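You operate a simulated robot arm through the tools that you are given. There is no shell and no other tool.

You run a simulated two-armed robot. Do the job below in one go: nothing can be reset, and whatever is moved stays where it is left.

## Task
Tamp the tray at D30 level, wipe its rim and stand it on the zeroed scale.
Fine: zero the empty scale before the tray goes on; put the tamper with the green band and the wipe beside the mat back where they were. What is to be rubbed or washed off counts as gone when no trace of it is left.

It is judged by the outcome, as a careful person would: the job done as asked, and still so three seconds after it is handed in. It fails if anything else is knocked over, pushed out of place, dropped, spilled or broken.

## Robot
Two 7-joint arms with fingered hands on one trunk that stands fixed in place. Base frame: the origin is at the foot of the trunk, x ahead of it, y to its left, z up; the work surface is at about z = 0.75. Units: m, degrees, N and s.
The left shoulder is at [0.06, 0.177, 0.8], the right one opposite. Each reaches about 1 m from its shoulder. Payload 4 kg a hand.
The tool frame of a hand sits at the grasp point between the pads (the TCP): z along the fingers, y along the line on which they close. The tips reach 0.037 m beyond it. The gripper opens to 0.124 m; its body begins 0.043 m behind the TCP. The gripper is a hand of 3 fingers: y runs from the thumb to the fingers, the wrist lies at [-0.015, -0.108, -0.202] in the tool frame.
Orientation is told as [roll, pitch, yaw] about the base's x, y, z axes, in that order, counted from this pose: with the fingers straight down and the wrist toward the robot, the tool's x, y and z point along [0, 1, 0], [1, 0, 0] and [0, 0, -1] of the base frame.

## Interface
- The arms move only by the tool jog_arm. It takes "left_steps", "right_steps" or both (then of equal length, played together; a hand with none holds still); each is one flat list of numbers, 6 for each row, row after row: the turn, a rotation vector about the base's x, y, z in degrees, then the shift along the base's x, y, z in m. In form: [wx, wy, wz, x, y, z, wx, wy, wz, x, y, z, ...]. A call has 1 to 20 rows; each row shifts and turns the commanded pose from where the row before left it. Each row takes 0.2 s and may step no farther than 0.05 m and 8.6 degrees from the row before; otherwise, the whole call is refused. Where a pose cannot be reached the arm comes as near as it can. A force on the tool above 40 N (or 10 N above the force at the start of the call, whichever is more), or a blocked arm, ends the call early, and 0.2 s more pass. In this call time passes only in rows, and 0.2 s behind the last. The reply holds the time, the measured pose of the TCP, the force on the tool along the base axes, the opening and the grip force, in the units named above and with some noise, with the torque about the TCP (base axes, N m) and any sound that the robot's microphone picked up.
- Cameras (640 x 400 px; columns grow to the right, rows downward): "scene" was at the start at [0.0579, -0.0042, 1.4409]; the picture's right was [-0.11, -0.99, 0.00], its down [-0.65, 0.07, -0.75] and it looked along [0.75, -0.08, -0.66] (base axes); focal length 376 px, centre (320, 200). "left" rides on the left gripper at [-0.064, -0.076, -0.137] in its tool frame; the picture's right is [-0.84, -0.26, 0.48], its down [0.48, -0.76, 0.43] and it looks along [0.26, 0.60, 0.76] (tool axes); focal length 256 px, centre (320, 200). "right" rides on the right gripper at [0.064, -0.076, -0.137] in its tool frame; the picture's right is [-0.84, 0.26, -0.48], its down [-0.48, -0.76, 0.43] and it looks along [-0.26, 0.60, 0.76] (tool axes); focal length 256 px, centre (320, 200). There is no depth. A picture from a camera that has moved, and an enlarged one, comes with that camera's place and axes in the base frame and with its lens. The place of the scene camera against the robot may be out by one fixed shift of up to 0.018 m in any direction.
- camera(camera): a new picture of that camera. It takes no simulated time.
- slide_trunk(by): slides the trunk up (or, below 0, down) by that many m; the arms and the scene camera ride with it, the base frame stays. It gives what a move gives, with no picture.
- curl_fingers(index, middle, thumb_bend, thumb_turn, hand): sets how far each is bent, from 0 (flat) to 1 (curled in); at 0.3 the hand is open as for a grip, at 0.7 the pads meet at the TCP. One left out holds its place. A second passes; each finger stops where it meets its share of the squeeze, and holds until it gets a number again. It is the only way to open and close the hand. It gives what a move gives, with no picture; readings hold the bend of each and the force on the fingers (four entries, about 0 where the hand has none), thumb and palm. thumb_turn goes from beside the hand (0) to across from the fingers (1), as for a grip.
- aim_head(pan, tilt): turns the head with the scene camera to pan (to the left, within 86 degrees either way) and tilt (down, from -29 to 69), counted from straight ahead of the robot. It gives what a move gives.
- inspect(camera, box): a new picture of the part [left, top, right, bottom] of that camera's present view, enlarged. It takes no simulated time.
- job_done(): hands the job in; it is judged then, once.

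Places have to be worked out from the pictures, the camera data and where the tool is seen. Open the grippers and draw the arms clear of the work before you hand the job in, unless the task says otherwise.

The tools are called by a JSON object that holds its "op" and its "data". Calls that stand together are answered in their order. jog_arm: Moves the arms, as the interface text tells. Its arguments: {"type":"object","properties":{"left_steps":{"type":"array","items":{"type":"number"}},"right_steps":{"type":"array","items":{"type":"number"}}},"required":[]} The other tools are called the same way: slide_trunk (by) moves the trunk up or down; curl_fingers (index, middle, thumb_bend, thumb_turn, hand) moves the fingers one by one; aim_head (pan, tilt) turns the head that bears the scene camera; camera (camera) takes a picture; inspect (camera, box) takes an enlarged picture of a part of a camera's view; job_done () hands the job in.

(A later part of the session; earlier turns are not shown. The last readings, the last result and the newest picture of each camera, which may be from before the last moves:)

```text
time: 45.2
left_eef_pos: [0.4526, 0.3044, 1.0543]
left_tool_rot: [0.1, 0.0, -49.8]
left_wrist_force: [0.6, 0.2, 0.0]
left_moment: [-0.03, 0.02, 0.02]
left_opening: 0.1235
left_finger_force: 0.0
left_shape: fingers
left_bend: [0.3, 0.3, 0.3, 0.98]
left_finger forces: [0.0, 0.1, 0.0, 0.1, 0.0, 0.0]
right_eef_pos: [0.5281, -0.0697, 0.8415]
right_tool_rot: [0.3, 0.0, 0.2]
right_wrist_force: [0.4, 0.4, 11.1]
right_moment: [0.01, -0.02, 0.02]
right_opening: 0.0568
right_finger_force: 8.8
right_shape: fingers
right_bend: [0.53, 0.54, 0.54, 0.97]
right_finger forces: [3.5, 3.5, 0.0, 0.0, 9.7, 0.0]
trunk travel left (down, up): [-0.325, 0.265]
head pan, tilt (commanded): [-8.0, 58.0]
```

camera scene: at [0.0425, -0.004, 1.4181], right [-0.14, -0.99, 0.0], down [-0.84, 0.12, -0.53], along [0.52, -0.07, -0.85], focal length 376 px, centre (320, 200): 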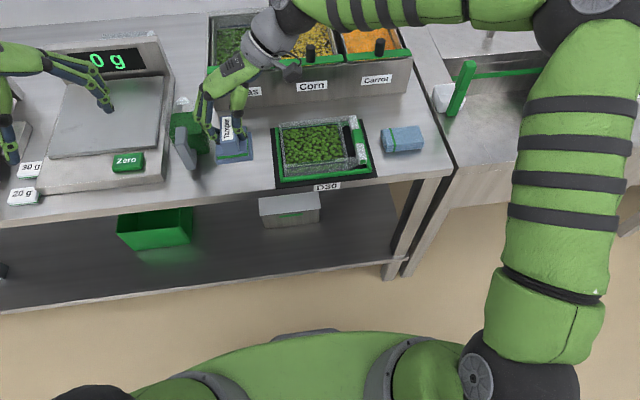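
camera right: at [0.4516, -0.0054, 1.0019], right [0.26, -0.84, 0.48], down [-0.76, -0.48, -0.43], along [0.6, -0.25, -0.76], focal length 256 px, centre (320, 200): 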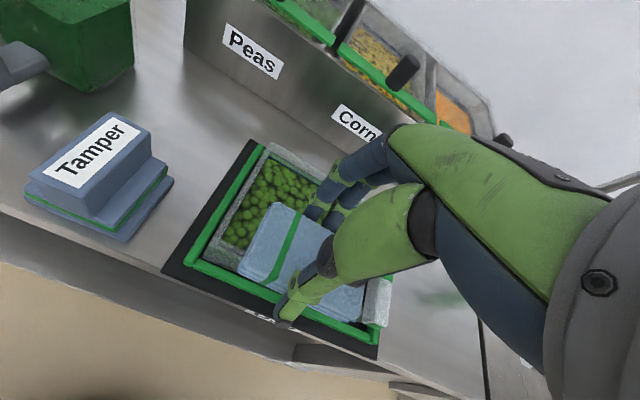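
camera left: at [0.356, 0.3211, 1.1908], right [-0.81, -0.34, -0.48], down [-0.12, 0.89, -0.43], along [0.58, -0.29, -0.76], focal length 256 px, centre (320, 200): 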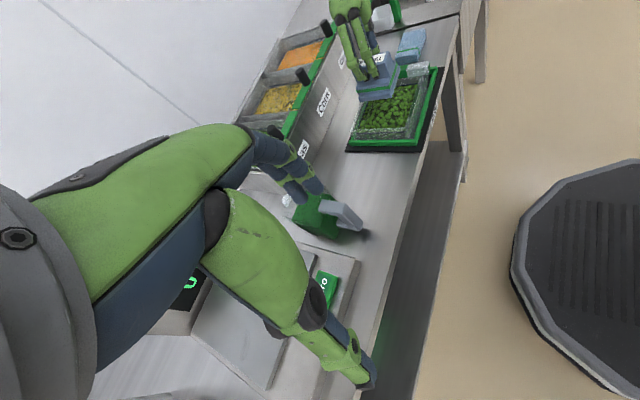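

Contact at 11 N. I'll ease off slightly and rub along the rim over the stain, back and forth.

{"op": "jog_arm", "data": {"right_steps": [0, 0, 0, 0, 0, 0.0006, 0, 0, 0, 0, -0.01, 0, 0, 0, 0, 0, -0.01, 0, 0, 0, 0, 0, 0.01, 0, 0, 0, 0, 0, 0.01, 0, 0, 0, 0, 0, 0.01, 0, 0, 0, 0, 0, 0.01, 0, 0, 0, 0, 0, 0.01, 0, 0, 0, 0, 0, -0.01, 0, 0, 0, 0, 0, -0.01, 0, 0, 0, 0, 0, -0.01, 0]}}

{"op": "inspect", "data": {"camera": "scene", "box": [270, 110, 390, 195]}}

{"op": "inspect", "data": {"camera": "left", "box": [360, 50, 460, 140]}}

```text
time: 47.6
left_eef_pos: [0.4528, 0.3035, 1.0547]
left_tool_rot: [-0.1, 0.0, -49.9]
left_wrist_force: [-0.4, 0.0, -0.3]
left_moment: [-0.03, 0.0, 0.02]
left_opening: 0.1228
left_finger_force: 0.0
left_shape: fingers
left_bend: [0.3, 0.3, 0.3, 0.98]
left_finger forces: [0.0, 0.1, 0.0, 0.0, 0.0, 0.0]
right_eef_pos: [0.5271, -0.0701, 0.8408]
right_tool_rot: [0.1, 0.1, 0.2]
right_wrist_force: [0.9, 2.0, 6.5]
right_moment: [0.07, 0.01, -0.01]
right_opening: 0.0573
right_finger_force: 7.9
right_shape: fingers
right_bend: [0.53, 0.54, 0.54, 0.97]
right_finger forces: [4.3, 2.9, 0.1, 0.1, 8.8, 0.0]
trunk travel left (down, up): [-0.325, 0.265]
head pan, tilt (commanded): [-8.0, 58.0]
```

```text
4.71 times, centred on (330, 152) of scene
camera zoom: at [0.042, -0.0042, 1.4182], right [-0.14, -0.99, 0.0], down [-0.84, 0.12, -0.53], along [0.52, -0.07, -0.85], focal length 1768 px, centre (273, 424)
```

zoom: 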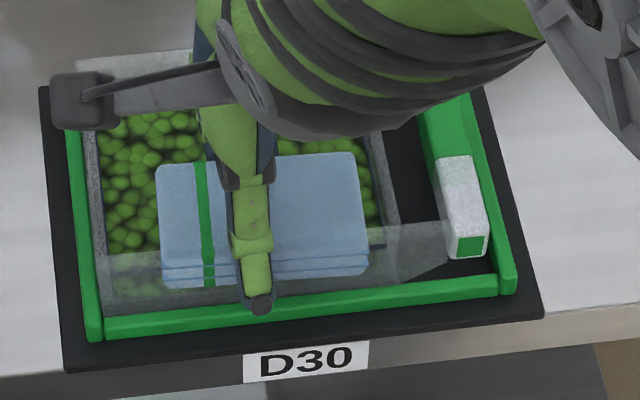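

```text
4.44 times, centred on (410, 95) of left
camera zoom: at [0.3557, 0.3215, 1.1909], right [-0.81, -0.34, -0.48], down [-0.12, 0.89, -0.43], along [0.58, -0.29, -0.76], focal length 1138 px, centre (-80, 667)
```

zoom: 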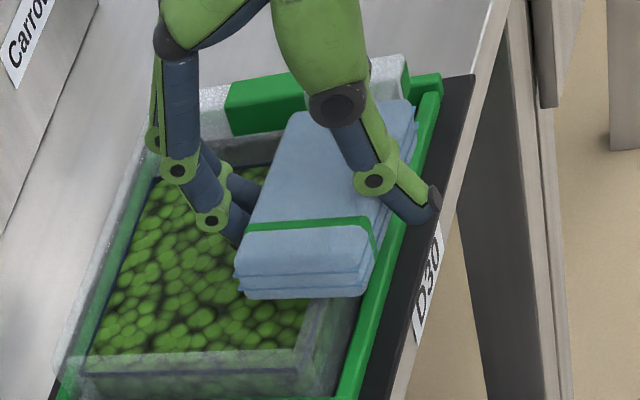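

The rub went smoothly at about 6 N. I'll lift, shift aside and check the stain.

{"op": "jog_arm", "data": {"right_steps": [0, 0, 0, 0, 0, 0.01, 0, 0, 0, 0, 0, 0.04, 0, 0, 0, 0.01, -0.04, 0, 0, 0, 0, 0.01, -0.045, 0, 0, 0, 0, 0.01, -0.045, 0, 0, 0, 0, 0.01, -0.045, 0]}}

{"op": "inspect", "data": {"camera": "scene", "box": [284, 156, 314, 176]}}

{"op": "inspect", "data": {"camera": "scene", "box": [310, 154, 340, 174]}}

{"op": "inspect", "data": {"camera": "scene", "box": [336, 150, 366, 170]}}

{"op": "inspect", "data": {"camera": "scene", "box": [260, 90, 400, 200]}}

```text
time: 49.0
left_eef_pos: [0.4537, 0.3045, 1.0535]
left_tool_rot: [-0.1, 0.0, -49.8]
left_wrist_force: [-0.5, -0.4, 0.0]
left_moment: [0.03, 0.0, 0.02]
left_opening: 0.1232
left_finger_force: 0.0
left_shape: fingers
left_bend: [0.3, 0.3, 0.3, 0.98]
left_finger forces: [0.0, 0.0, 0.0, 0.1, 0.1, 0.0]
right_eef_pos: [0.5706, -0.2467, 0.8924]
right_tool_rot: [0.1, 0.3, 0.0]
right_wrist_force: [-0.2, 0.0, 0.2]
right_moment: [-0.03, 0.04, -0.01]
right_opening: 0.0571
right_finger_force: 6.6
right_shape: fingers
right_bend: [0.53, 0.54, 0.54, 0.97]
right_finger forces: [3.7, 2.8, 0.2, 0.0, 6.6, 0.0]
trunk travel left (down, up): [-0.325, 0.265]
head pan, tilt (commanded): [-8.0, 58.0]
```

```text
16.00 times, centred on (299, 166) of scene
camera zoom: at [0.0424, -0.005, 1.4181], right [-0.14, -0.99, 0.0], down [-0.84, 0.12, -0.53], along [0.52, -0.07, -0.85], focal length 6010 px, centre (656, 744)
```

zoom: 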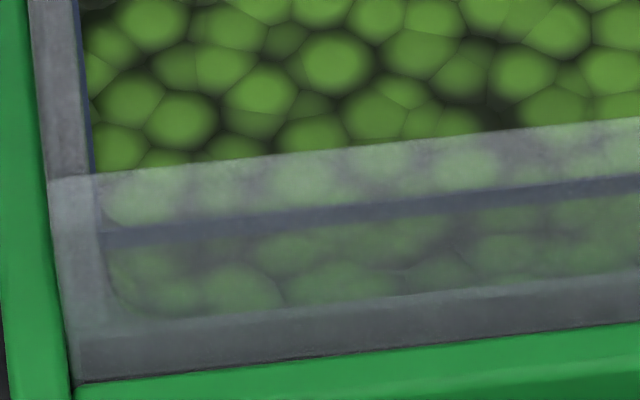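

```text
16.00 times, centred on (325, 164) of scene
camera zoom: at [0.0424, -0.005, 1.4181], right [-0.14, -0.99, 0.0], down [-0.84, 0.12, -0.53], along [0.52, -0.07, -0.85], focal length 6010 px, centre (240, 776)
```

zoom: 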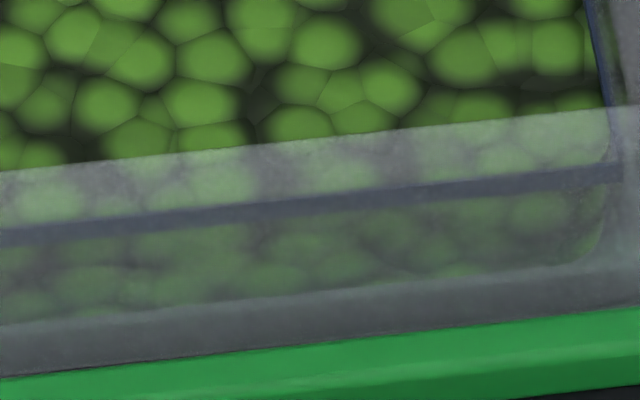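

```text
16.00 times, centred on (351, 160) of scene
camera zoom: at [0.0424, -0.005, 1.4181], right [-0.14, -0.99, 0.0], down [-0.84, 0.12, -0.53], along [0.52, -0.07, -0.85], focal length 6010 px, centre (-176, 840)
```

zoom: 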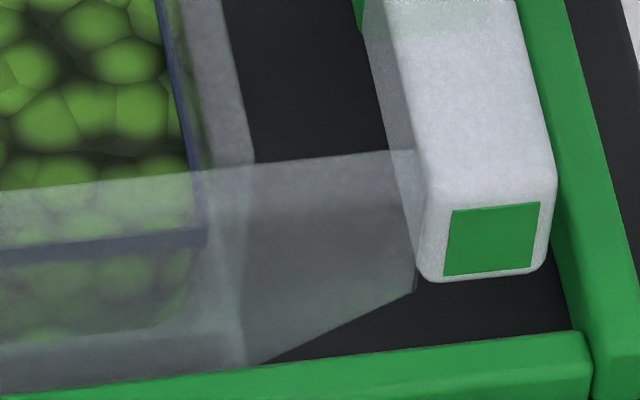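

```text
3.64 times, centred on (330, 145) of scene
camera zoom: at [0.0424, -0.005, 1.4181], right [-0.14, -0.99, 0.0], down [-0.84, 0.12, -0.53], along [0.52, -0.07, -0.85], focal length 1366 px, centre (284, 400)
```

zoom: 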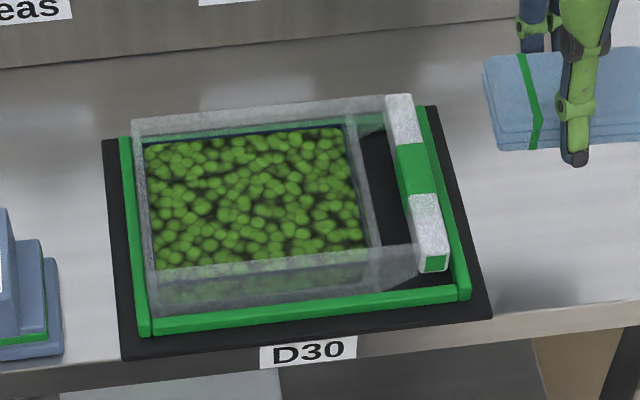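

The smear is gone from the near rim. I'll check the other three rim sides closely from the scene and left cameras for any more.

{"op": "inspect", "data": {"camera": "scene", "box": [278, 116, 314, 140]}}

{"op": "inspect", "data": {"camera": "scene", "box": [310, 112, 346, 136]}}

{"op": "inspect", "data": {"camera": "scene", "box": [274, 135, 304, 165]}}

{"op": "inspect", "data": {"camera": "scene", "box": [336, 120, 372, 160]}}

{"op": "inspect", "data": {"camera": "left", "box": [345, 60, 450, 155]}}

{"op": "inspect", "data": {"camera": "right", "box": [0, 150, 220, 350]}}

```text
16.00 times, centred on (296, 128) of scene
camera zoom: at [0.0424, -0.005, 1.4181], right [-0.14, -0.99, 0.0], down [-0.84, 0.12, -0.53], along [0.52, -0.07, -0.85], focal length 6010 px, centre (704, 1352)
```

zoom: 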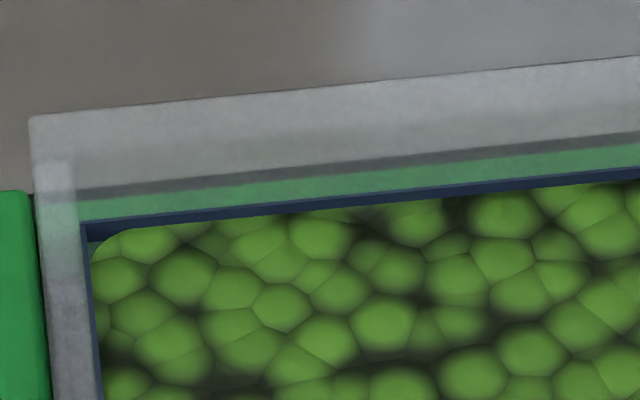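

```text
16.00 times, centred on (328, 124) of scene
camera zoom: at [0.0424, -0.005, 1.4181], right [-0.14, -0.99, 0.0], down [-0.84, 0.12, -0.53], along [0.52, -0.07, -0.85], focal length 6010 px, centre (192, 1416)
```

zoom: 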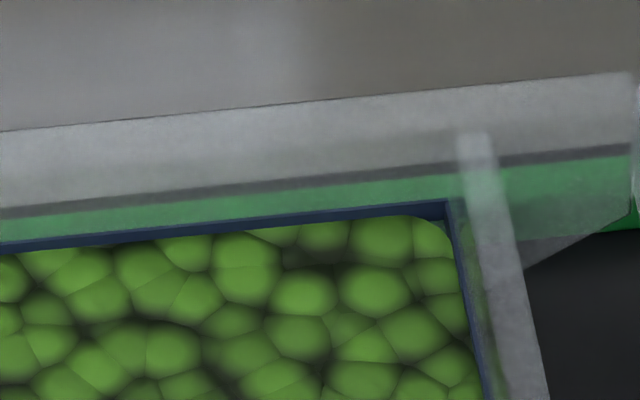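

```text
13.33 times, centred on (289, 150) of scene
camera zoom: at [0.0424, -0.005, 1.4181], right [-0.14, -0.99, 0.0], down [-0.84, 0.12, -0.53], along [0.52, -0.07, -0.85], focal length 5008 px, centre (733, 867)
```

zoom: 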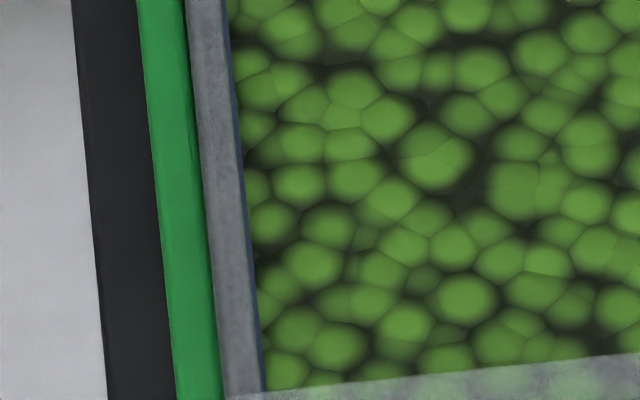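

```text
10.00 times, centred on (354, 140) of scene
camera zoom: at [0.0424, -0.005, 1.4181], right [-0.14, -0.99, 0.0], down [-0.84, 0.12, -0.53], along [0.52, -0.07, -0.85], focal length 3756 px, centre (-20, 800)
```

zoom: 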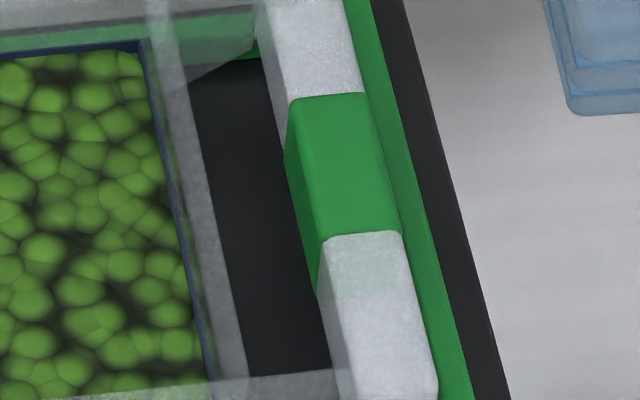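

```text
4.21 times, centred on (398, 108) of left
camera zoom: at [0.3561, 0.3208, 1.1909], right [-0.81, -0.34, -0.48], down [-0.12, 0.89, -0.43], along [0.58, -0.29, -0.76], focal length 1078 px, centre (-6, 590)
```

zoom: 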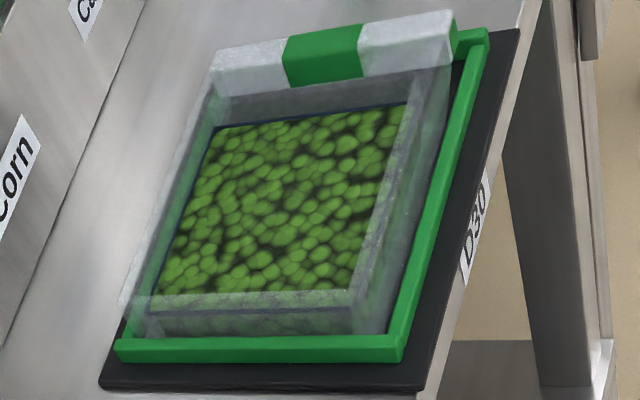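

```text
2.00 times, centred on (110, 250) of right
camera zoom: at [0.4935, -0.1836, 1.0287], right [0.26, -0.84, 0.48], down [-0.76, -0.48, -0.43], along [0.6, -0.25, -0.76], focal length 512 px, centre (740, 100)
```

zoom: 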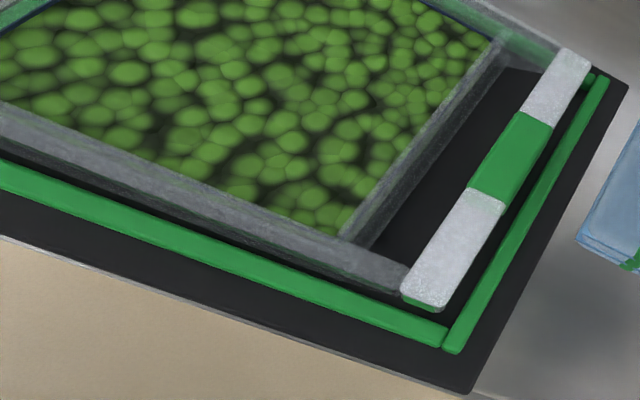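

The whole rim looks clean and the peas remain level. I'll take the wipe back over its original spot.

{"op": "jog_arm", "data": {"right_steps": [0, 0, 0, 0.009, -0.016, -0.01, 0, 0, 0, 0.0093, -0.0158, -0.03, 0, 0, 0, 0, 0, -0.03, 0, 0, 0, 0, 0, -0.018]}}

{"op": "inspect", "data": {"camera": "scene", "box": [370, 110, 440, 165]}}

{"op": "inspect", "data": {"camera": "left", "box": [370, 0, 470, 90]}}

```text
time: 50.0
left_eef_pos: [0.4541, 0.3038, 1.0535]
left_tool_rot: [0.0, 0.0, -49.8]
left_wrist_force: [0.1, 0.2, -0.5]
left_moment: [0.02, -0.02, 0.02]
left_opening: 0.1232
left_finger_force: 0.1
left_shape: fingers
left_bend: [0.3, 0.3, 0.3, 0.98]
left_finger forces: [0.1, 0.1, 0.0, 0.1, 0.0, 0.0]
right_eef_pos: [0.5874, -0.278, 0.8028]
right_tool_rot: [0.1, 0.2, 0.2]
right_wrist_force: [0.4, 0.7, 0.1]
right_moment: [0.0, -0.01, -0.02]
right_opening: 0.0572
right_finger_force: 6.4
right_shape: fingers
right_bend: [0.53, 0.54, 0.54, 0.97]
right_finger forces: [3.7, 2.8, 0.0, 0.1, 6.6, 0.1]
trunk travel left (down, up): [-0.325, 0.265]
head pan, tilt (commanded): [-8.0, 58.0]
```

```text
7.27 times, centred on (405, 138) of scene
camera zoom: at [0.0425, -0.0045, 1.4181], right [-0.14, -0.99, 0.0], down [-0.84, 0.12, -0.53], along [0.52, -0.07, -0.85], focal length 2732 px, centre (-298, 654)
```

zoom: 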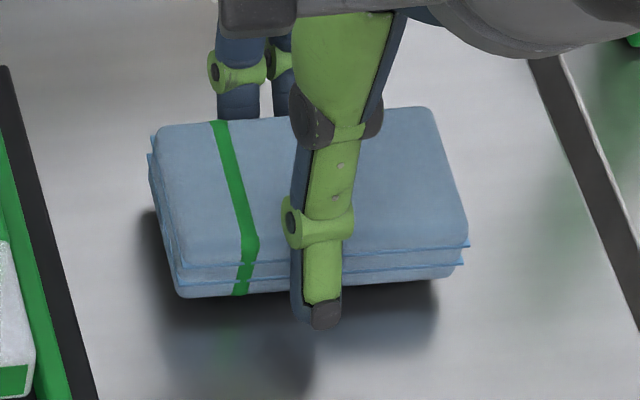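

```text
4.44 times, centred on (420, 45) of left
camera zoom: at [0.3562, 0.3212, 1.1908], right [-0.81, -0.34, -0.48], down [-0.12, 0.89, -0.43], along [0.58, -0.29, -0.76], focal length 1138 px, centre (-124, 889)
```

zoom: 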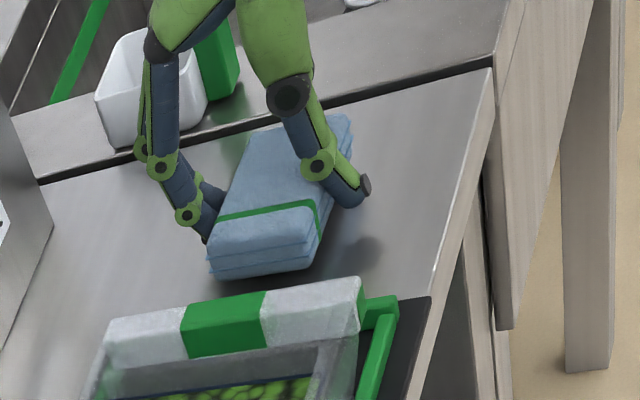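

It is within 2–3 mm of its original place. I'll nudge it about 2 mm to +y and lower it to the table.

{"op": "jog_arm", "data": {"right_steps": [0, 0, 0, 0, 0.002, -0.002, 0, 0, 0, 0, 0, -0.002, 0, 0, 0, 0, 0, -0.0015]}}

```text
time: 50.8
left_eef_pos: [0.4528, 0.3055, 1.0532]
left_tool_rot: [0.0, 0.1, -49.7]
left_wrist_force: [0.3, 0.3, 0.1]
left_moment: [-0.01, 0.0, -0.01]
left_opening: 0.1231
left_finger_force: 0.1
left_shape: fingers
left_bend: [0.3, 0.3, 0.3, 0.98]
left_finger forces: [0.0, 0.0, 0.1, 0.0, 0.1, 0.0]
right_eef_pos: [0.5858, -0.276, 0.7978]
right_tool_rot: [0.1, 0.0, 0.1]
right_wrist_force: [0.1, 0.8, -0.4]
right_moment: [0.01, 0.03, 0.02]
right_opening: 0.0574
right_finger_force: 6.3
right_shape: fingers
right_bend: [0.53, 0.54, 0.54, 0.97]
right_finger forces: [3.6, 2.8, 0.0, 0.0, 6.6, 0.0]
trunk travel left (down, up): [-0.325, 0.265]
head pan, tilt (commanded): [-8.0, 58.0]
```

There's no contact yet; I'll lower in 1 mm steps until it touches.

{"op": "jog_arm", "data": {"right_steps": [0, 0, 0, 0, 0, -0.001, 0, 0, 0, 0, 0, -0.001]}}

{"op": "inspect", "data": {"camera": "scene", "box": [370, 110, 440, 165]}}

```text
time: 51.4
left_eef_pos: [0.4531, 0.3045, 1.0537]
left_tool_rot: [0.0, 0.0, -49.8]
left_wrist_force: [-0.5, 0.4, -0.1]
left_moment: [0.0, 0.01, 0.01]
left_opening: 0.1233
left_finger_force: 0.1
left_shape: fingers
left_bend: [0.3, 0.3, 0.3, 0.98]
left_finger forces: [0.0, 0.0, 0.1, 0.0, 0.1, 0.0]
right_eef_pos: [0.5863, -0.2754, 0.7953]
right_tool_rot: [0.1, 0.1, 0.1]
right_wrist_force: [-0.9, 0.1, -0.2]
right_moment: [0.01, -0.02, 0.02]
right_opening: 0.0572
right_finger_force: 6.3
right_shape: fingers
right_bend: [0.53, 0.54, 0.54, 0.97]
right_finger forces: [3.8, 2.9, 0.0, 0.0, 6.7, 0.0]
trunk travel left (down, up): [-0.325, 0.265]
head pan, tilt (commanded): [-8.0, 58.0]
```

```text
7.27 times, centred on (405, 138) of scene
camera zoom: at [0.0424, -0.0045, 1.4181], right [-0.14, -0.99, 0.0], down [-0.84, 0.12, -0.53], along [0.52, -0.07, -0.85], focal length 2732 px, centre (-298, 654)
```

zoom: 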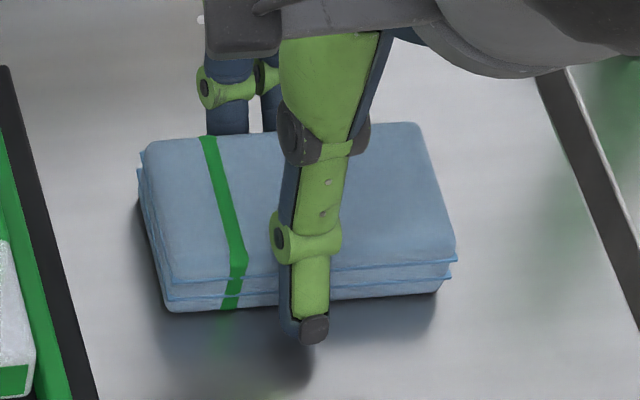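

It's now about 2 mm too far toward +y and -x. I'll correct that while lowering the last millimetre.

{"op": "jog_arm", "data": {"right_steps": [0, 0, 0, 0.002, -0.0025, 0, 0, 0, 0, 0, 0, -0.001]}}

{"op": "inspect", "data": {"camera": "scene", "box": [370, 110, 440, 165]}}

```text
time: 52.0
left_eef_pos: [0.4532, 0.305, 1.0547]
left_tool_rot: [-0.1, 0.1, -49.9]
left_wrist_force: [-0.4, 0.3, 1.3]
left_moment: [-0.02, -0.01, 0.03]
left_opening: 0.1232
left_finger_force: 0.1
left_shape: fingers
left_bend: [0.3, 0.3, 0.3, 0.98]
left_finger forces: [0.0, 0.0, 0.0, 0.0, 0.0, 0.0]
right_eef_pos: [0.5888, -0.2781, 0.7961]
right_tool_rot: [0.1, 0.1, 0.0]
right_wrist_force: [-1.1, 1.2, 6.3]
right_moment: [0.03, 0.06, 0.0]
right_opening: 0.0572
right_finger_force: 7.7
right_shape: fingers
right_bend: [0.53, 0.54, 0.54, 0.97]
right_finger forces: [3.6, 2.7, 0.0, 0.0, 9.2, 0.0]
trunk travel left (down, up): [-0.325, 0.265]
head pan, tilt (commanded): [-8.0, 58.0]
```

```text
7.27 times, centred on (405, 138) of scene
camera zoom: at [0.0419, -0.0042, 1.4183], right [-0.14, -0.99, 0.0], down [-0.84, 0.12, -0.53], along [0.52, -0.07, -0.85], focal length 2732 px, centre (-298, 654)
```

zoom: 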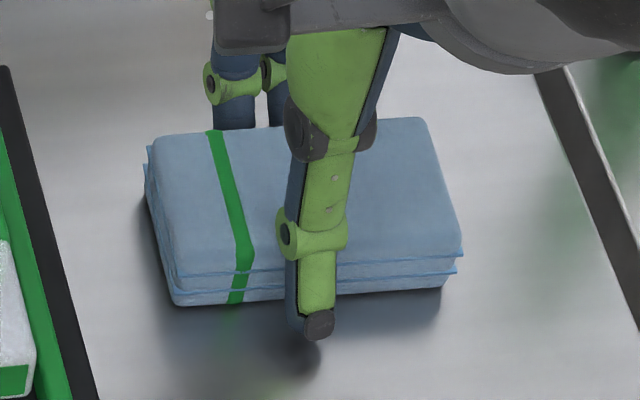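

The wipe is on the table and matches its original outline within about 2 mm. Releasing it now.

{"op": "curl_fingers", "data": {"hand": "right", "index": 0.42, "middle": 0.42, "thumb_bend": 0.42}}

{"op": "jog_arm", "data": {"right_steps": [0, 0, 0, 0, 0, 0.02, 0, 0, 0, 0, 0, 0.04, 0, 0, 0, 0, 0, 0.045, 0, 0, 0, 0, 0, 0.045]}}

{"op": "inspect", "data": {"camera": "scene", "box": [370, 110, 440, 165]}}

{"op": "camera", "data": {"camera": "scene"}}

{"op": "inspect", "data": {"camera": "right", "box": [0, 150, 300, 400]}}

```text
time: 53.0
left_eef_pos: [0.4534, 0.3048, 1.0543]
left_tool_rot: [0.0, 0.0, -49.8]
left_wrist_force: [-0.3, -0.3, 0.6]
left_moment: [-0.03, 0.04, 0.0]
left_opening: 0.1234
left_finger_force: 0.1
left_shape: fingers
left_bend: [0.3, 0.3, 0.3, 0.98]
left_finger forces: [0.0, 0.1, 0.1, 0.0, 0.0, 0.1]
right_eef_pos: [0.5886, -0.2786, 0.7942]
right_tool_rot: [0.1, 0.2, 0.1]
right_wrist_force: [0.0, -0.2, 0.3]
right_moment: [0.01, -0.04, 0.03]
right_opening: 0.0869
right_finger_force: 0.1
right_shape: fingers
right_bend: [0.42, 0.42, 0.42, 0.97]
right_finger forces: [0.0, 0.0, 0.0, 0.1, 0.1, 0.1]
trunk travel left (down, up): [-0.325, 0.265]
head pan, tilt (commanded): [-8.0, 58.0]
```

```text
time: 54.0
left_eef_pos: [0.4522, 0.3045, 1.054]
left_tool_rot: [0.0, 0.0, -49.8]
left_wrist_force: [0.2, 0.9, -0.6]
left_moment: [-0.02, 0.0, -0.02]
left_opening: 0.1234
left_finger_force: 0.0
left_shape: fingers
left_bend: [0.3, 0.3, 0.3, 0.98]
left_finger forces: [0.1, 0.0, 0.1, 0.0, 0.1, 0.0]
right_eef_pos: [0.5866, -0.2765, 0.9447]
right_tool_rot: [0.2, 0.3, 0.1]
right_wrist_force: [-0.3, -0.4, 0.0]
right_moment: [0.01, 0.01, 0.03]
right_opening: 0.0867
right_finger_force: 0.0
right_shape: fingers
right_bend: [0.42, 0.42, 0.42, 0.97]
right_finger forces: [0.1, 0.0, 0.1, 0.0, 0.1, 0.1]
trunk travel left (down, up): [-0.325, 0.265]
head pan, tilt (commanded): [-8.0, 58.0]
```

```text
7.27 times, centred on (405, 138) of scene
camera zoom: at [0.0421, -0.0046, 1.4181], right [-0.14, -0.99, 0.0], down [-0.84, 0.12, -0.53], along [0.52, -0.07, -0.85], focal length 2732 px, centre (-298, 654)
```

zoom: 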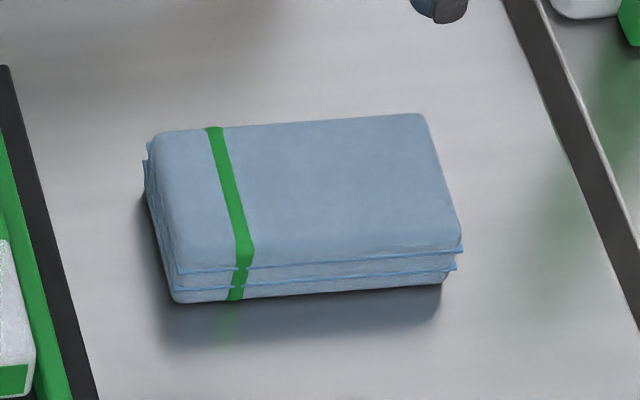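

```text
taken
camera scene: at [0.0421, -0.0046, 1.4181], right [-0.14, -0.99, 0.0], down [-0.84, 0.12, -0.53], along [0.52, -0.07, -0.85], focal length 376 px, centre (320, 200)
```

scene: 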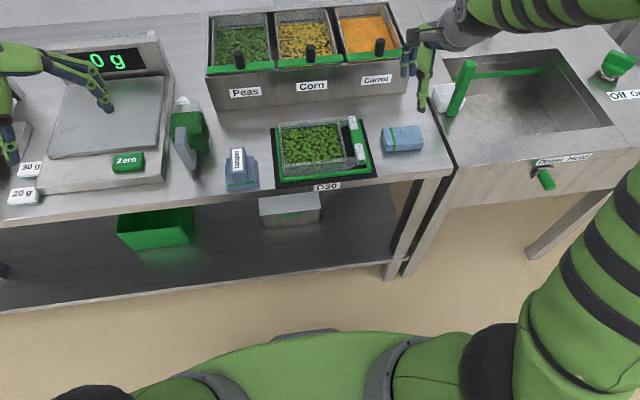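

```text
1.60 times, centred on (150, 275) of right
camera zoom: at [0.5111, -0.2137, 1.0826], right [0.26, -0.84, 0.48], down [-0.76, -0.48, -0.43], along [0.59, -0.25, -0.76], focal length 410 px, centre (592, 80)
```

zoom: 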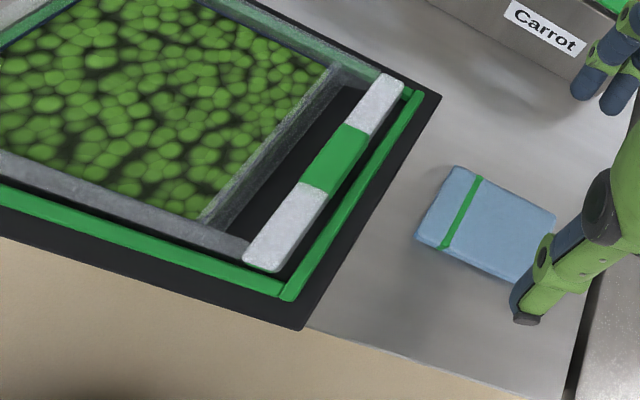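

The wipe is back in place. Next comes the tray, so I'll measure the gap between the handle bar and the tray wall, where a digit must go.

{"op": "inspect", "data": {"camera": "right", "box": [110, 180, 210, 280]}}

{"op": "inspect", "data": {"camera": "left", "box": [390, 55, 450, 105]}}

{"op": "inspect", "data": {"camera": "scene", "box": [335, 112, 380, 172]}}

```text
4.00 times, centred on (160, 230) of right
camera zoom: at [0.5111, -0.2137, 1.0826], right [0.26, -0.84, 0.48], down [-0.76, -0.48, -0.43], along [0.59, -0.25, -0.76], focal length 1024 px, centre (960, 80)
```

zoom: 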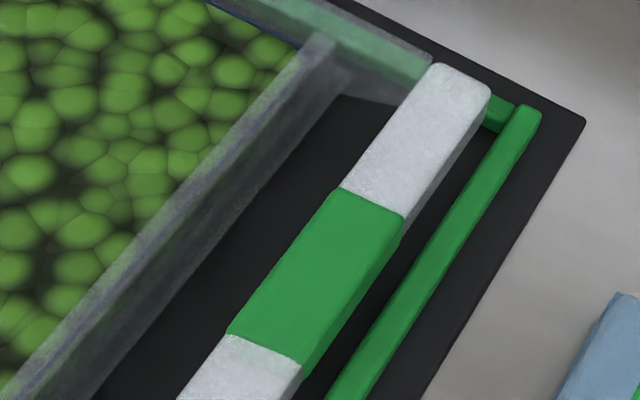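

```text
8.00 times, centred on (420, 80) of left
camera zoom: at [0.3557, 0.3212, 1.1909], right [-0.81, -0.34, -0.48], down [-0.12, 0.89, -0.43], along [0.58, -0.29, -0.76], focal length 2048 px, centre (-480, 1160)
```

zoom: 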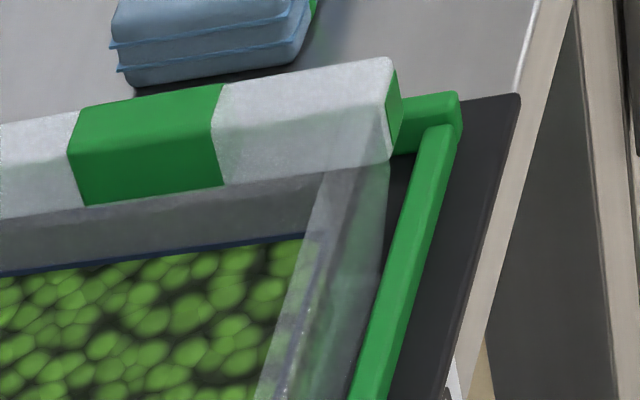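

```text
6.67 times, centred on (358, 142) of scene
camera zoom: at [0.0421, -0.0046, 1.4181], right [-0.14, -0.99, 0.0], down [-0.84, 0.12, -0.53], along [0.52, -0.07, -0.85], focal length 2504 px, centre (70, 587)
```

zoom: 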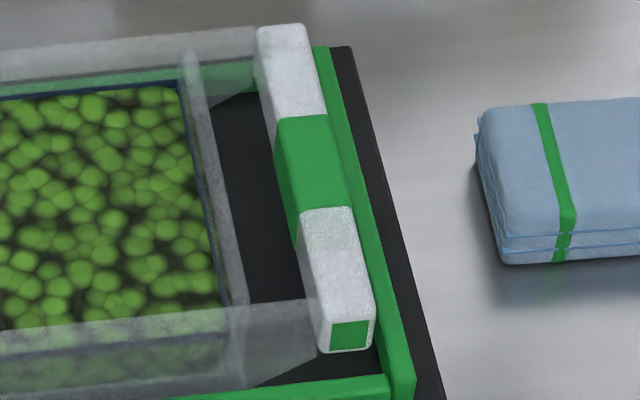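

The gap is about 22 mm (wall at y=-0.1375, bar from -0.160 to -0.177), enough for one 16 mm digit. I'll use the left hand turned to yaw -90: thumb in the gap, fingers outside, wrist above the tray. First the right hand withdraws.

{"op": "jog_arm", "data": {"right_steps": [0, 0, 0, -0.029, -0.026, 0.014, 0, 0, 0, -0.029, -0.026, 0.014, 0, 0, 0, -0.029, -0.026, 0.014, 0, 0, 0, -0.029, -0.026, 0.014]}}

{"op": "jog_arm", "data": {"left_steps": [0, 0, -8, 0.011, -0.04, 0, 0, 0, -8, 0.011, -0.04, 0, 0, 0, -8, 0.011, -0.04, 0, 0, 0, -8, 0.011, -0.04, 0, 0, 0, -8, 0.011, -0.04, 0, 0, 0, -0.2, 0.011, -0.04, 0, 0, 0, 0, 0.011, -0.04, 0, 0, 0, 0, 0.011, -0.04, 0, 0, 0, 0, 0.011, -0.04, 0, 0, 0, 0, 0.011, -0.04, 0, 0, 0, 0, 0.01, -0.038, 0, 0, 0, 0, 0.01, -0.036, -0.02]}}

{"op": "camera", "data": {"camera": "scene"}}

{"op": "camera", "data": {"camera": "left"}}

{"op": "camera", "data": {"camera": "right"}}

```text
time: 55.0
left_eef_pos: [0.4523, 0.306, 1.0551]
left_tool_rot: [-0.1, 0.1, -49.8]
left_wrist_force: [-0.5, -0.6, -2.0]
left_moment: [-0.01, -0.01, 0.02]
left_opening: 0.1231
left_finger_force: 0.0
left_shape: fingers
left_bend: [0.3, 0.3, 0.3, 0.98]
left_finger forces: [0.0, 0.0, 0.0, 0.0, 0.0, 0.0]
right_eef_pos: [0.4721, -0.3822, 1.001]
right_tool_rot: [0.0, 0.1, 0.2]
right_wrist_force: [0.2, 0.1, -0.6]
right_moment: [-0.01, -0.04, -0.01]
right_opening: 0.087
right_finger_force: 0.0
right_shape: fingers
right_bend: [0.42, 0.42, 0.42, 0.98]
right_finger forces: [0.1, 0.1, 0.0, 0.0, 0.0, 0.0]
trunk travel left (down, up): [-0.325, 0.265]
head pan, tilt (commanded): [-8.0, 58.0]
```

```text
time: 57.6
left_eef_pos: [0.5839, -0.1699, 1.0346]
left_tool_rot: [0.1, 0.0, -90.0]
left_wrist_force: [0.1, 0.4, 0.5]
left_moment: [-0.04, 0.02, 0.01]
left_opening: 0.1232
left_finger_force: 0.0
left_shape: fingers
left_bend: [0.3, 0.3, 0.3, 0.98]
left_finger forces: [0.0, 0.0, 0.1, 0.1, 0.0, 0.0]
right_eef_pos: [0.472, -0.3821, 1.0009]
right_tool_rot: [0.1, 0.2, 0.1]
right_wrist_force: [0.2, -0.2, 0.4]
right_moment: [-0.01, 0.0, 0.01]
right_opening: 0.0869
right_finger_force: 0.1
right_shape: fingers
right_bend: [0.42, 0.42, 0.42, 0.98]
right_finger forces: [0.0, 0.0, 0.1, 0.1, 0.0, 0.0]
trunk travel left (down, up): [-0.325, 0.265]
head pan, tilt (commanded): [-8.0, 58.0]
```

```text
taken
camera scene: at [0.0426, -0.005, 1.4181], right [-0.14, -0.99, 0.0], down [-0.84, 0.12, -0.53], along [0.52, -0.07, -0.85], focal length 376 px, centre (320, 200)
```

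scene: 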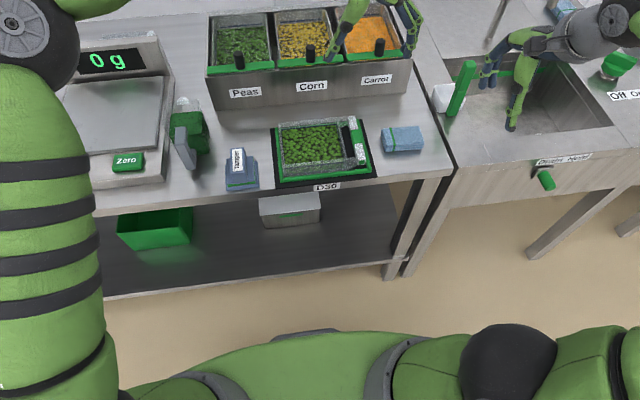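

```text
taken
camera left: at [0.5219, -0.0947, 1.1705], right [-0.84, 0.26, -0.48], down [0.48, 0.76, -0.43], along [0.26, -0.6, -0.76], focal length 256 px, centre (320, 200)
```

left: 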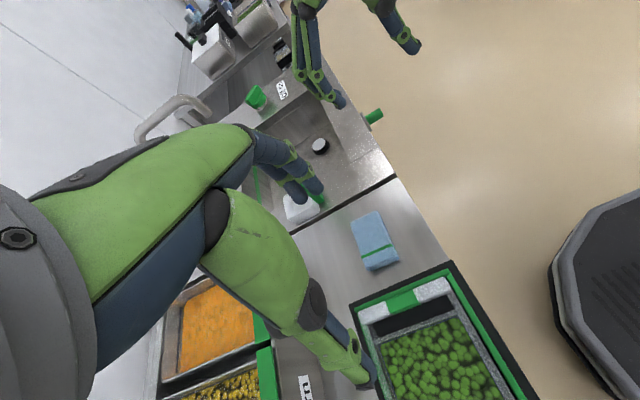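

```text
taken
camera right: at [0.3972, -0.3184, 1.1382], right [0.26, -0.84, 0.48], down [-0.76, -0.48, -0.43], along [0.6, -0.25, -0.76], focal length 256 px, centre (320, 200)
```

right: 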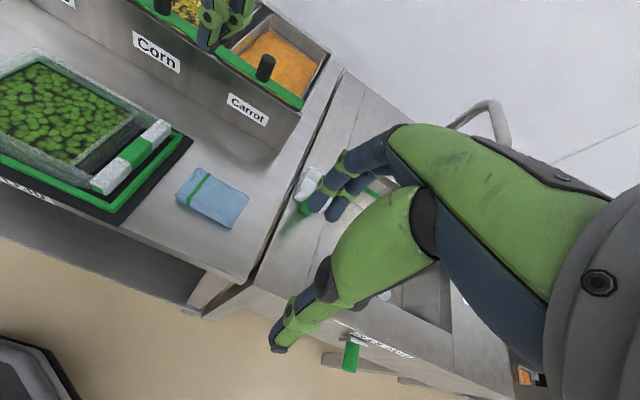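

The left hand is above the handle bar with the right orientation. I'll preshape it, thumb nearly closed to fit the gap and fingers wider outside, and lower to just above the bar.

{"op": "curl_fingers", "data": {"hand": "left", "index": 0.5, "middle": 0.5, "thumb_bend": 0.62}}

{"op": "jog_arm", "data": {"left_steps": [0, 0, 0, -0.0005, 0.0005, -0.04, 0, 0, 0, 0, 0, -0.04, 0, 0, 0, 0, 0, -0.04, 0, 0, 0, 0, 0, -0.04, 0, 0, 0, 0, 0, -0.015]}}

{"op": "inspect", "data": {"camera": "scene", "box": [315, 80, 405, 175]}}

{"op": "camera", "data": {"camera": "left"}}

{"op": "inspect", "data": {"camera": "right", "box": [60, 60, 220, 230]}}

```text
time: 58.6
left_eef_pos: [0.585, -0.1699, 1.0338]
left_tool_rot: [0.0, 0.0, -89.9]
left_wrist_force: [0.0, 0.3, -0.2]
left_moment: [0.01, 0.01, 0.0]
left_opening: 0.0437
left_finger_force: 0.0
left_shape: fingers
left_bend: [0.5, 0.5, 0.62, 0.98]
left_finger forces: [0.0, 0.0, 0.0, 0.0, 0.1, 0.1]
right_eef_pos: [0.4723, -0.3821, 1.0005]
right_tool_rot: [0.1, 0.3, 0.1]
right_wrist_force: [0.2, 1.0, 0.0]
right_moment: [0.02, -0.02, -0.01]
right_opening: 0.0871
right_finger_force: 0.1
right_shape: fingers
right_bend: [0.42, 0.42, 0.42, 0.98]
right_finger forces: [0.1, 0.0, 0.1, 0.0, 0.0, 0.0]
trunk travel left (down, up): [-0.325, 0.265]
head pan, tilt (commanded): [-8.0, 58.0]
```

```text
time: 59.8
left_eef_pos: [0.5837, -0.1667, 0.8583]
left_tool_rot: [0.0, 0.0, -90.1]
left_wrist_force: [0.0, 0.1, -0.3]
left_moment: [0.02, 0.02, 0.0]
left_opening: 0.044
left_finger_force: 0.0
left_shape: fingers
left_bend: [0.5, 0.5, 0.62, 0.98]
left_finger forces: [0.0, 0.0, 0.0, 0.0, 0.0, 0.0]
right_eef_pos: [0.4728, -0.3821, 1.0012]
right_tool_rot: [0.2, 0.2, 0.1]
right_wrist_force: [-0.5, -0.5, 0.4]
right_moment: [0.01, -0.03, 0.0]
right_opening: 0.0871
right_finger_force: 0.1
right_shape: fingers
right_bend: [0.42, 0.42, 0.42, 0.98]
right_finger forces: [0.0, 0.1, 0.0, 0.0, 0.0, 0.1]
trunk travel left (down, up): [-0.325, 0.265]
head pan, tilt (commanded): [-8.0, 58.0]
```

```text
4.21 times, centred on (360, 128) of scene
camera zoom: at [0.0425, -0.0046, 1.4181], right [-0.14, -0.99, 0.0], down [-0.84, 0.12, -0.53], along [0.52, -0.07, -0.85], focal length 1582 px, centre (152, 505)
```

zoom: 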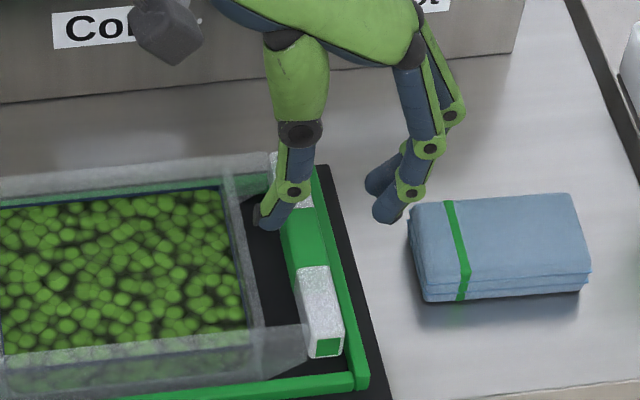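

```text
taken
camera left: at [0.5195, -0.0917, 0.9944], right [-0.84, 0.26, -0.48], down [0.48, 0.76, -0.43], along [0.26, -0.6, -0.76], focal length 256 px, centre (320, 200)
```

left: 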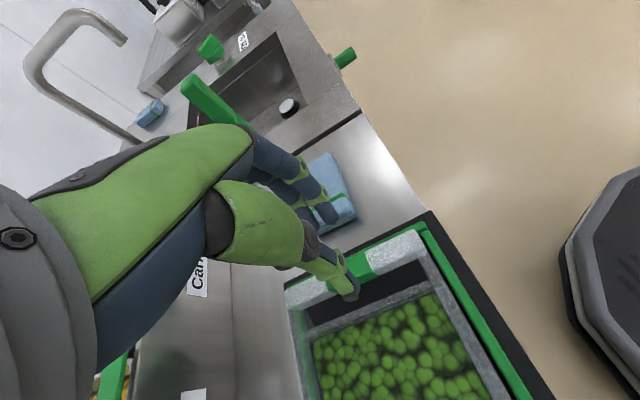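

```text
2.35 times, centred on (140, 145) of right
camera zoom: at [0.397, -0.3181, 1.1384], right [0.26, -0.84, 0.48], down [-0.76, -0.48, -0.43], along [0.6, -0.25, -0.76], focal length 602 px, centre (744, 329)
```

zoom: 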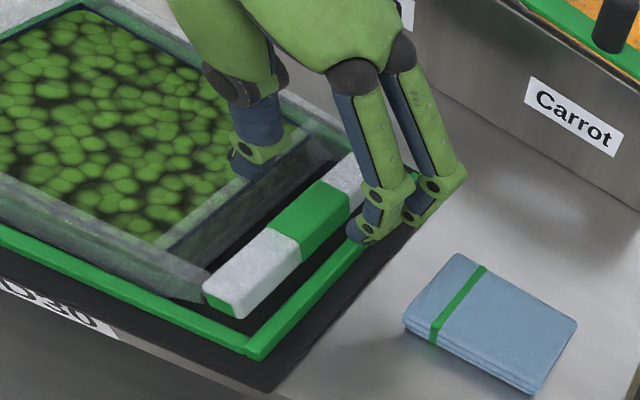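

The thumb looks about 2 mm too far toward the tray wall. I'll check with enlarged left and scene views before going into the gap.

{"op": "inspect", "data": {"camera": "left", "box": [280, 210, 440, 330]}}

{"op": "inspect", "data": {"camera": "scene", "box": [340, 110, 385, 160]}}

```text
3.33 times, centred on (360, 270) of left
camera zoom: at [0.5195, -0.0917, 0.9944], right [-0.84, 0.26, -0.48], down [0.48, 0.76, -0.43], along [0.26, -0.6, -0.76], focal length 853 px, centre (187, -33)
```

zoom: 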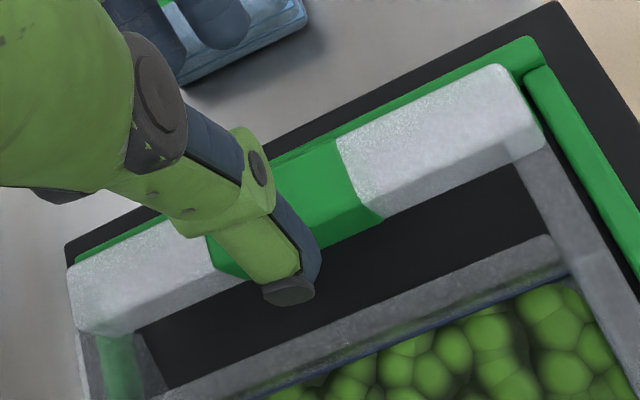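

```text
8.00 times, centred on (362, 135) of scene
camera zoom: at [0.0425, -0.0046, 1.4181], right [-0.14, -0.99, 0.0], down [-0.84, 0.12, -0.53], along [0.52, -0.07, -0.85], focal length 3005 px, centre (-20, 720)
```

zoom: 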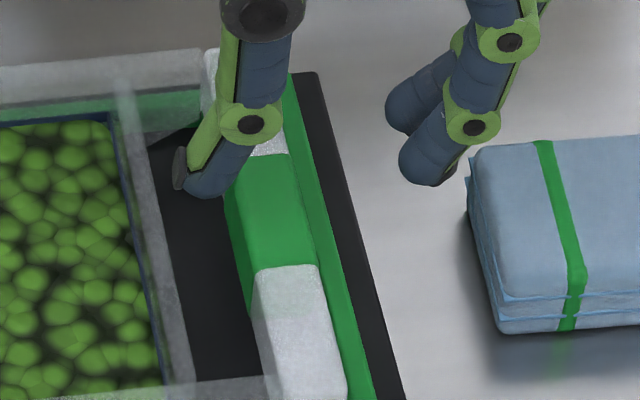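

The thumb's last link leans about 27° outward, so it wouldn't fit the gap upright. Rolling the hand by about -25° about x will make the digits vertical. I'll do that while rising slightly.

{"op": "jog_arm", "data": {"left_steps": [-8.5, 0, 0, 0, 0.005, 0.01, -8.5, 0, 0, 0, 0.005, 0.01, -8.5, 0, 0, 0, 0.005, 0.01]}}

{"op": "inspect", "data": {"camera": "scene", "box": [315, 80, 405, 175]}}

{"op": "camera", "data": {"camera": "left"}}

{"op": "inspect", "data": {"camera": "right", "box": [40, 40, 220, 230]}}

{"op": "camera", "data": {"camera": "scene"}}

```text
time: 60.6
left_eef_pos: [0.5834, -0.1534, 0.8882]
left_tool_rot: [0.1, -25.7, -90.0]
left_wrist_force: [0.0, 0.2, 0.3]
left_moment: [0.02, -0.02, -0.01]
left_opening: 0.044
left_finger_force: 0.1
left_shape: fingers
left_bend: [0.5, 0.5, 0.62, 0.98]
left_finger forces: [0.1, 0.0, 0.1, 0.1, 0.1, 0.0]
right_eef_pos: [0.473, -0.3815, 1.0002]
right_tool_rot: [0.1, 0.2, 0.1]
right_wrist_force: [-0.5, 0.5, 0.0]
right_moment: [-0.01, 0.02, 0.01]
right_opening: 0.0871
right_finger_force: 0.1
right_shape: fingers
right_bend: [0.42, 0.42, 0.42, 0.98]
right_finger forces: [0.1, 0.0, 0.0, 0.1, 0.1, 0.0]
trunk travel left (down, up): [-0.325, 0.265]
head pan, tilt (commanded): [-8.0, 58.0]
```

```text
4.21 times, centred on (360, 128) of scene
camera zoom: at [0.0425, -0.0043, 1.4182], right [-0.14, -0.99, 0.0], down [-0.84, 0.12, -0.53], along [0.52, -0.07, -0.85], focal length 1582 px, centre (152, 505)
```

zoom: 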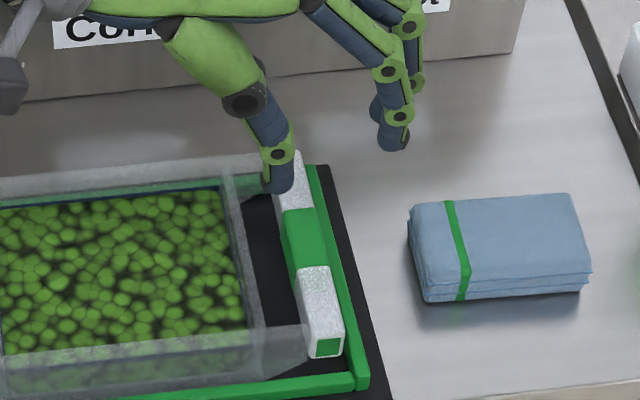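

```text
taken
camera left: at [0.5202, -0.0254, 0.9792], right [-0.84, 0.02, -0.55], down [0.48, 0.5, -0.72], along [0.26, -0.87, -0.43], focal length 256 px, centre (320, 200)
```

left: 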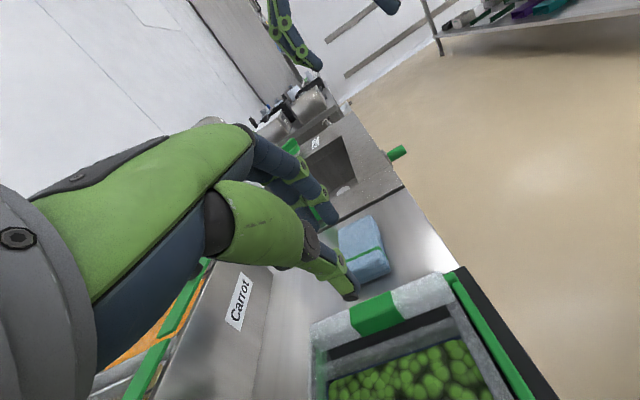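

```text
2.11 times, centred on (130, 135) of right
camera zoom: at [0.397, -0.3179, 1.1384], right [0.26, -0.84, 0.48], down [-0.76, -0.48, -0.43], along [0.6, -0.25, -0.76], focal length 539 px, centre (720, 337)
```

zoom: 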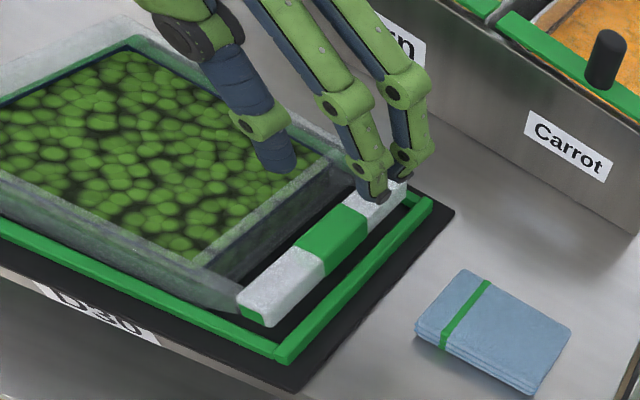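

```text
taken
camera scene: at [0.0425, -0.0043, 1.4182], right [-0.14, -0.99, 0.0], down [-0.84, 0.12, -0.53], along [0.52, -0.07, -0.85], focal length 376 px, centre (320, 200)
```

scene: 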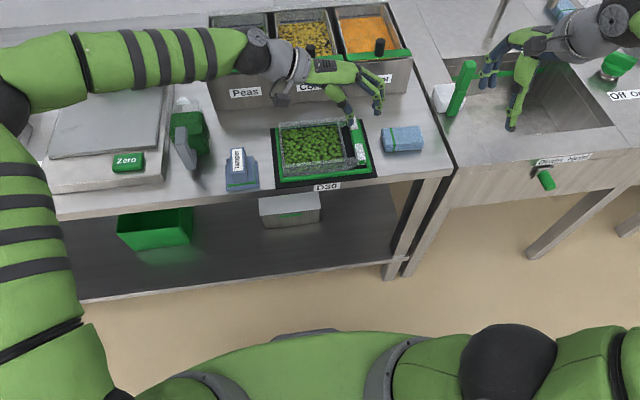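

The thumb (y about -0.140 to -0.157) is centred over the gap and now points straight down, with the fingers on the outside. I'll lower until the thumb tip is level with the bar top and re-check.

{"op": "jog_arm", "data": {"left_steps": [0, 0, 0, 0, 0, -0.02, 0, 0, 0, 0, 0, -0.02, 0, 0, 0, 0, 0, -0.01]}}

{"op": "inspect", "data": {"camera": "scene", "box": [325, 95, 395, 165]}}

{"op": "inspect", "data": {"camera": "right", "box": [60, 70, 200, 210]}}

{"op": "inspect", "data": {"camera": "left", "box": [260, 220, 460, 370]}}

```text
time: 61.4
left_eef_pos: [0.5824, -0.1537, 0.8377]
left_tool_rot: [0.0, -25.6, -90.1]
left_wrist_force: [0.0, 0.0, -0.4]
left_moment: [-0.01, 0.01, 0.02]
left_opening: 0.0438
left_finger_force: 0.1
left_shape: fingers
left_bend: [0.5, 0.5, 0.62, 0.98]
left_finger forces: [0.0, 0.1, 0.0, 0.1, 0.0, 0.0]
right_eef_pos: [0.4735, -0.382, 1.0017]
right_tool_rot: [0.1, 0.2, 0.1]
right_wrist_force: [-0.3, -0.5, 0.2]
right_moment: [0.01, 0.02, 0.02]
right_opening: 0.0871
right_finger_force: 0.2
right_shape: fingers
right_bend: [0.42, 0.42, 0.42, 0.98]
right_finger forces: [0.1, 0.1, 0.0, 0.1, 0.0, 0.1]
trunk travel left (down, up): [-0.325, 0.265]
head pan, tilt (commanded): [-8.0, 58.0]
```

```text
5.71 times, centred on (360, 130) of scene
camera zoom: at [0.0424, -0.0045, 1.4181], right [-0.14, -0.99, 0.0], down [-0.84, 0.12, -0.53], along [0.52, -0.07, -0.85], focal length 2146 px, centre (91, 600)
```

zoom: 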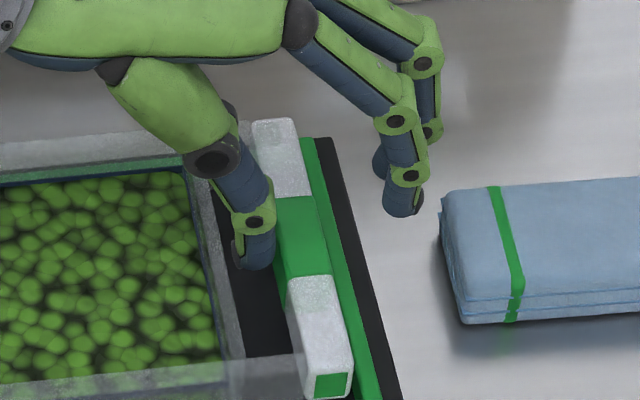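

```text
2.86 times, centred on (130, 140) of right
camera zoom: at [0.3969, -0.3181, 1.1384], right [0.26, -0.84, 0.48], down [-0.76, -0.48, -0.43], along [0.6, -0.25, -0.76], focal length 731 px, centre (863, 371)
```

zoom: 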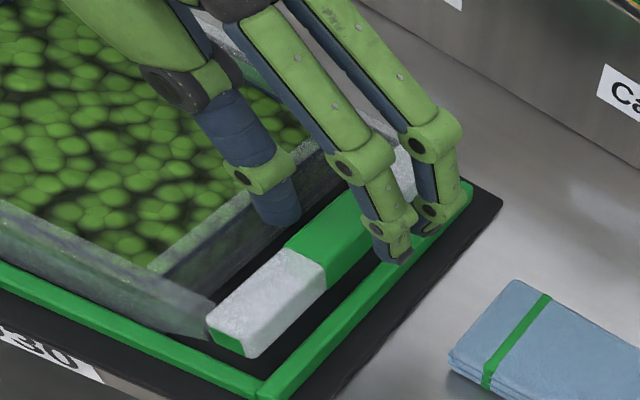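

```text
2.67 times, centred on (360, 295) of left
camera zoom: at [0.5199, -0.026, 0.9289], right [-0.84, 0.02, -0.55], down [0.48, 0.5, -0.72], along [0.26, -0.87, -0.43], focal length 683 px, centre (213, -53)
```

zoom: 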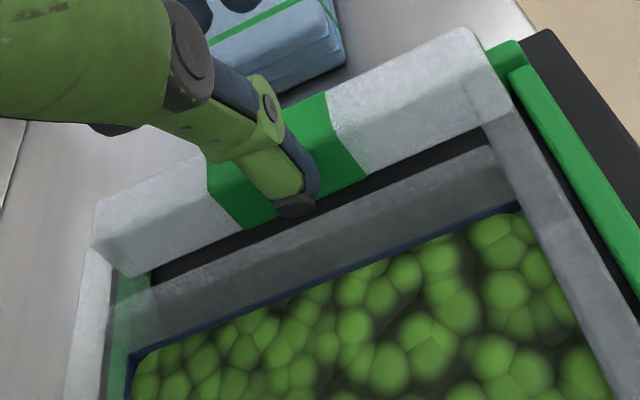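

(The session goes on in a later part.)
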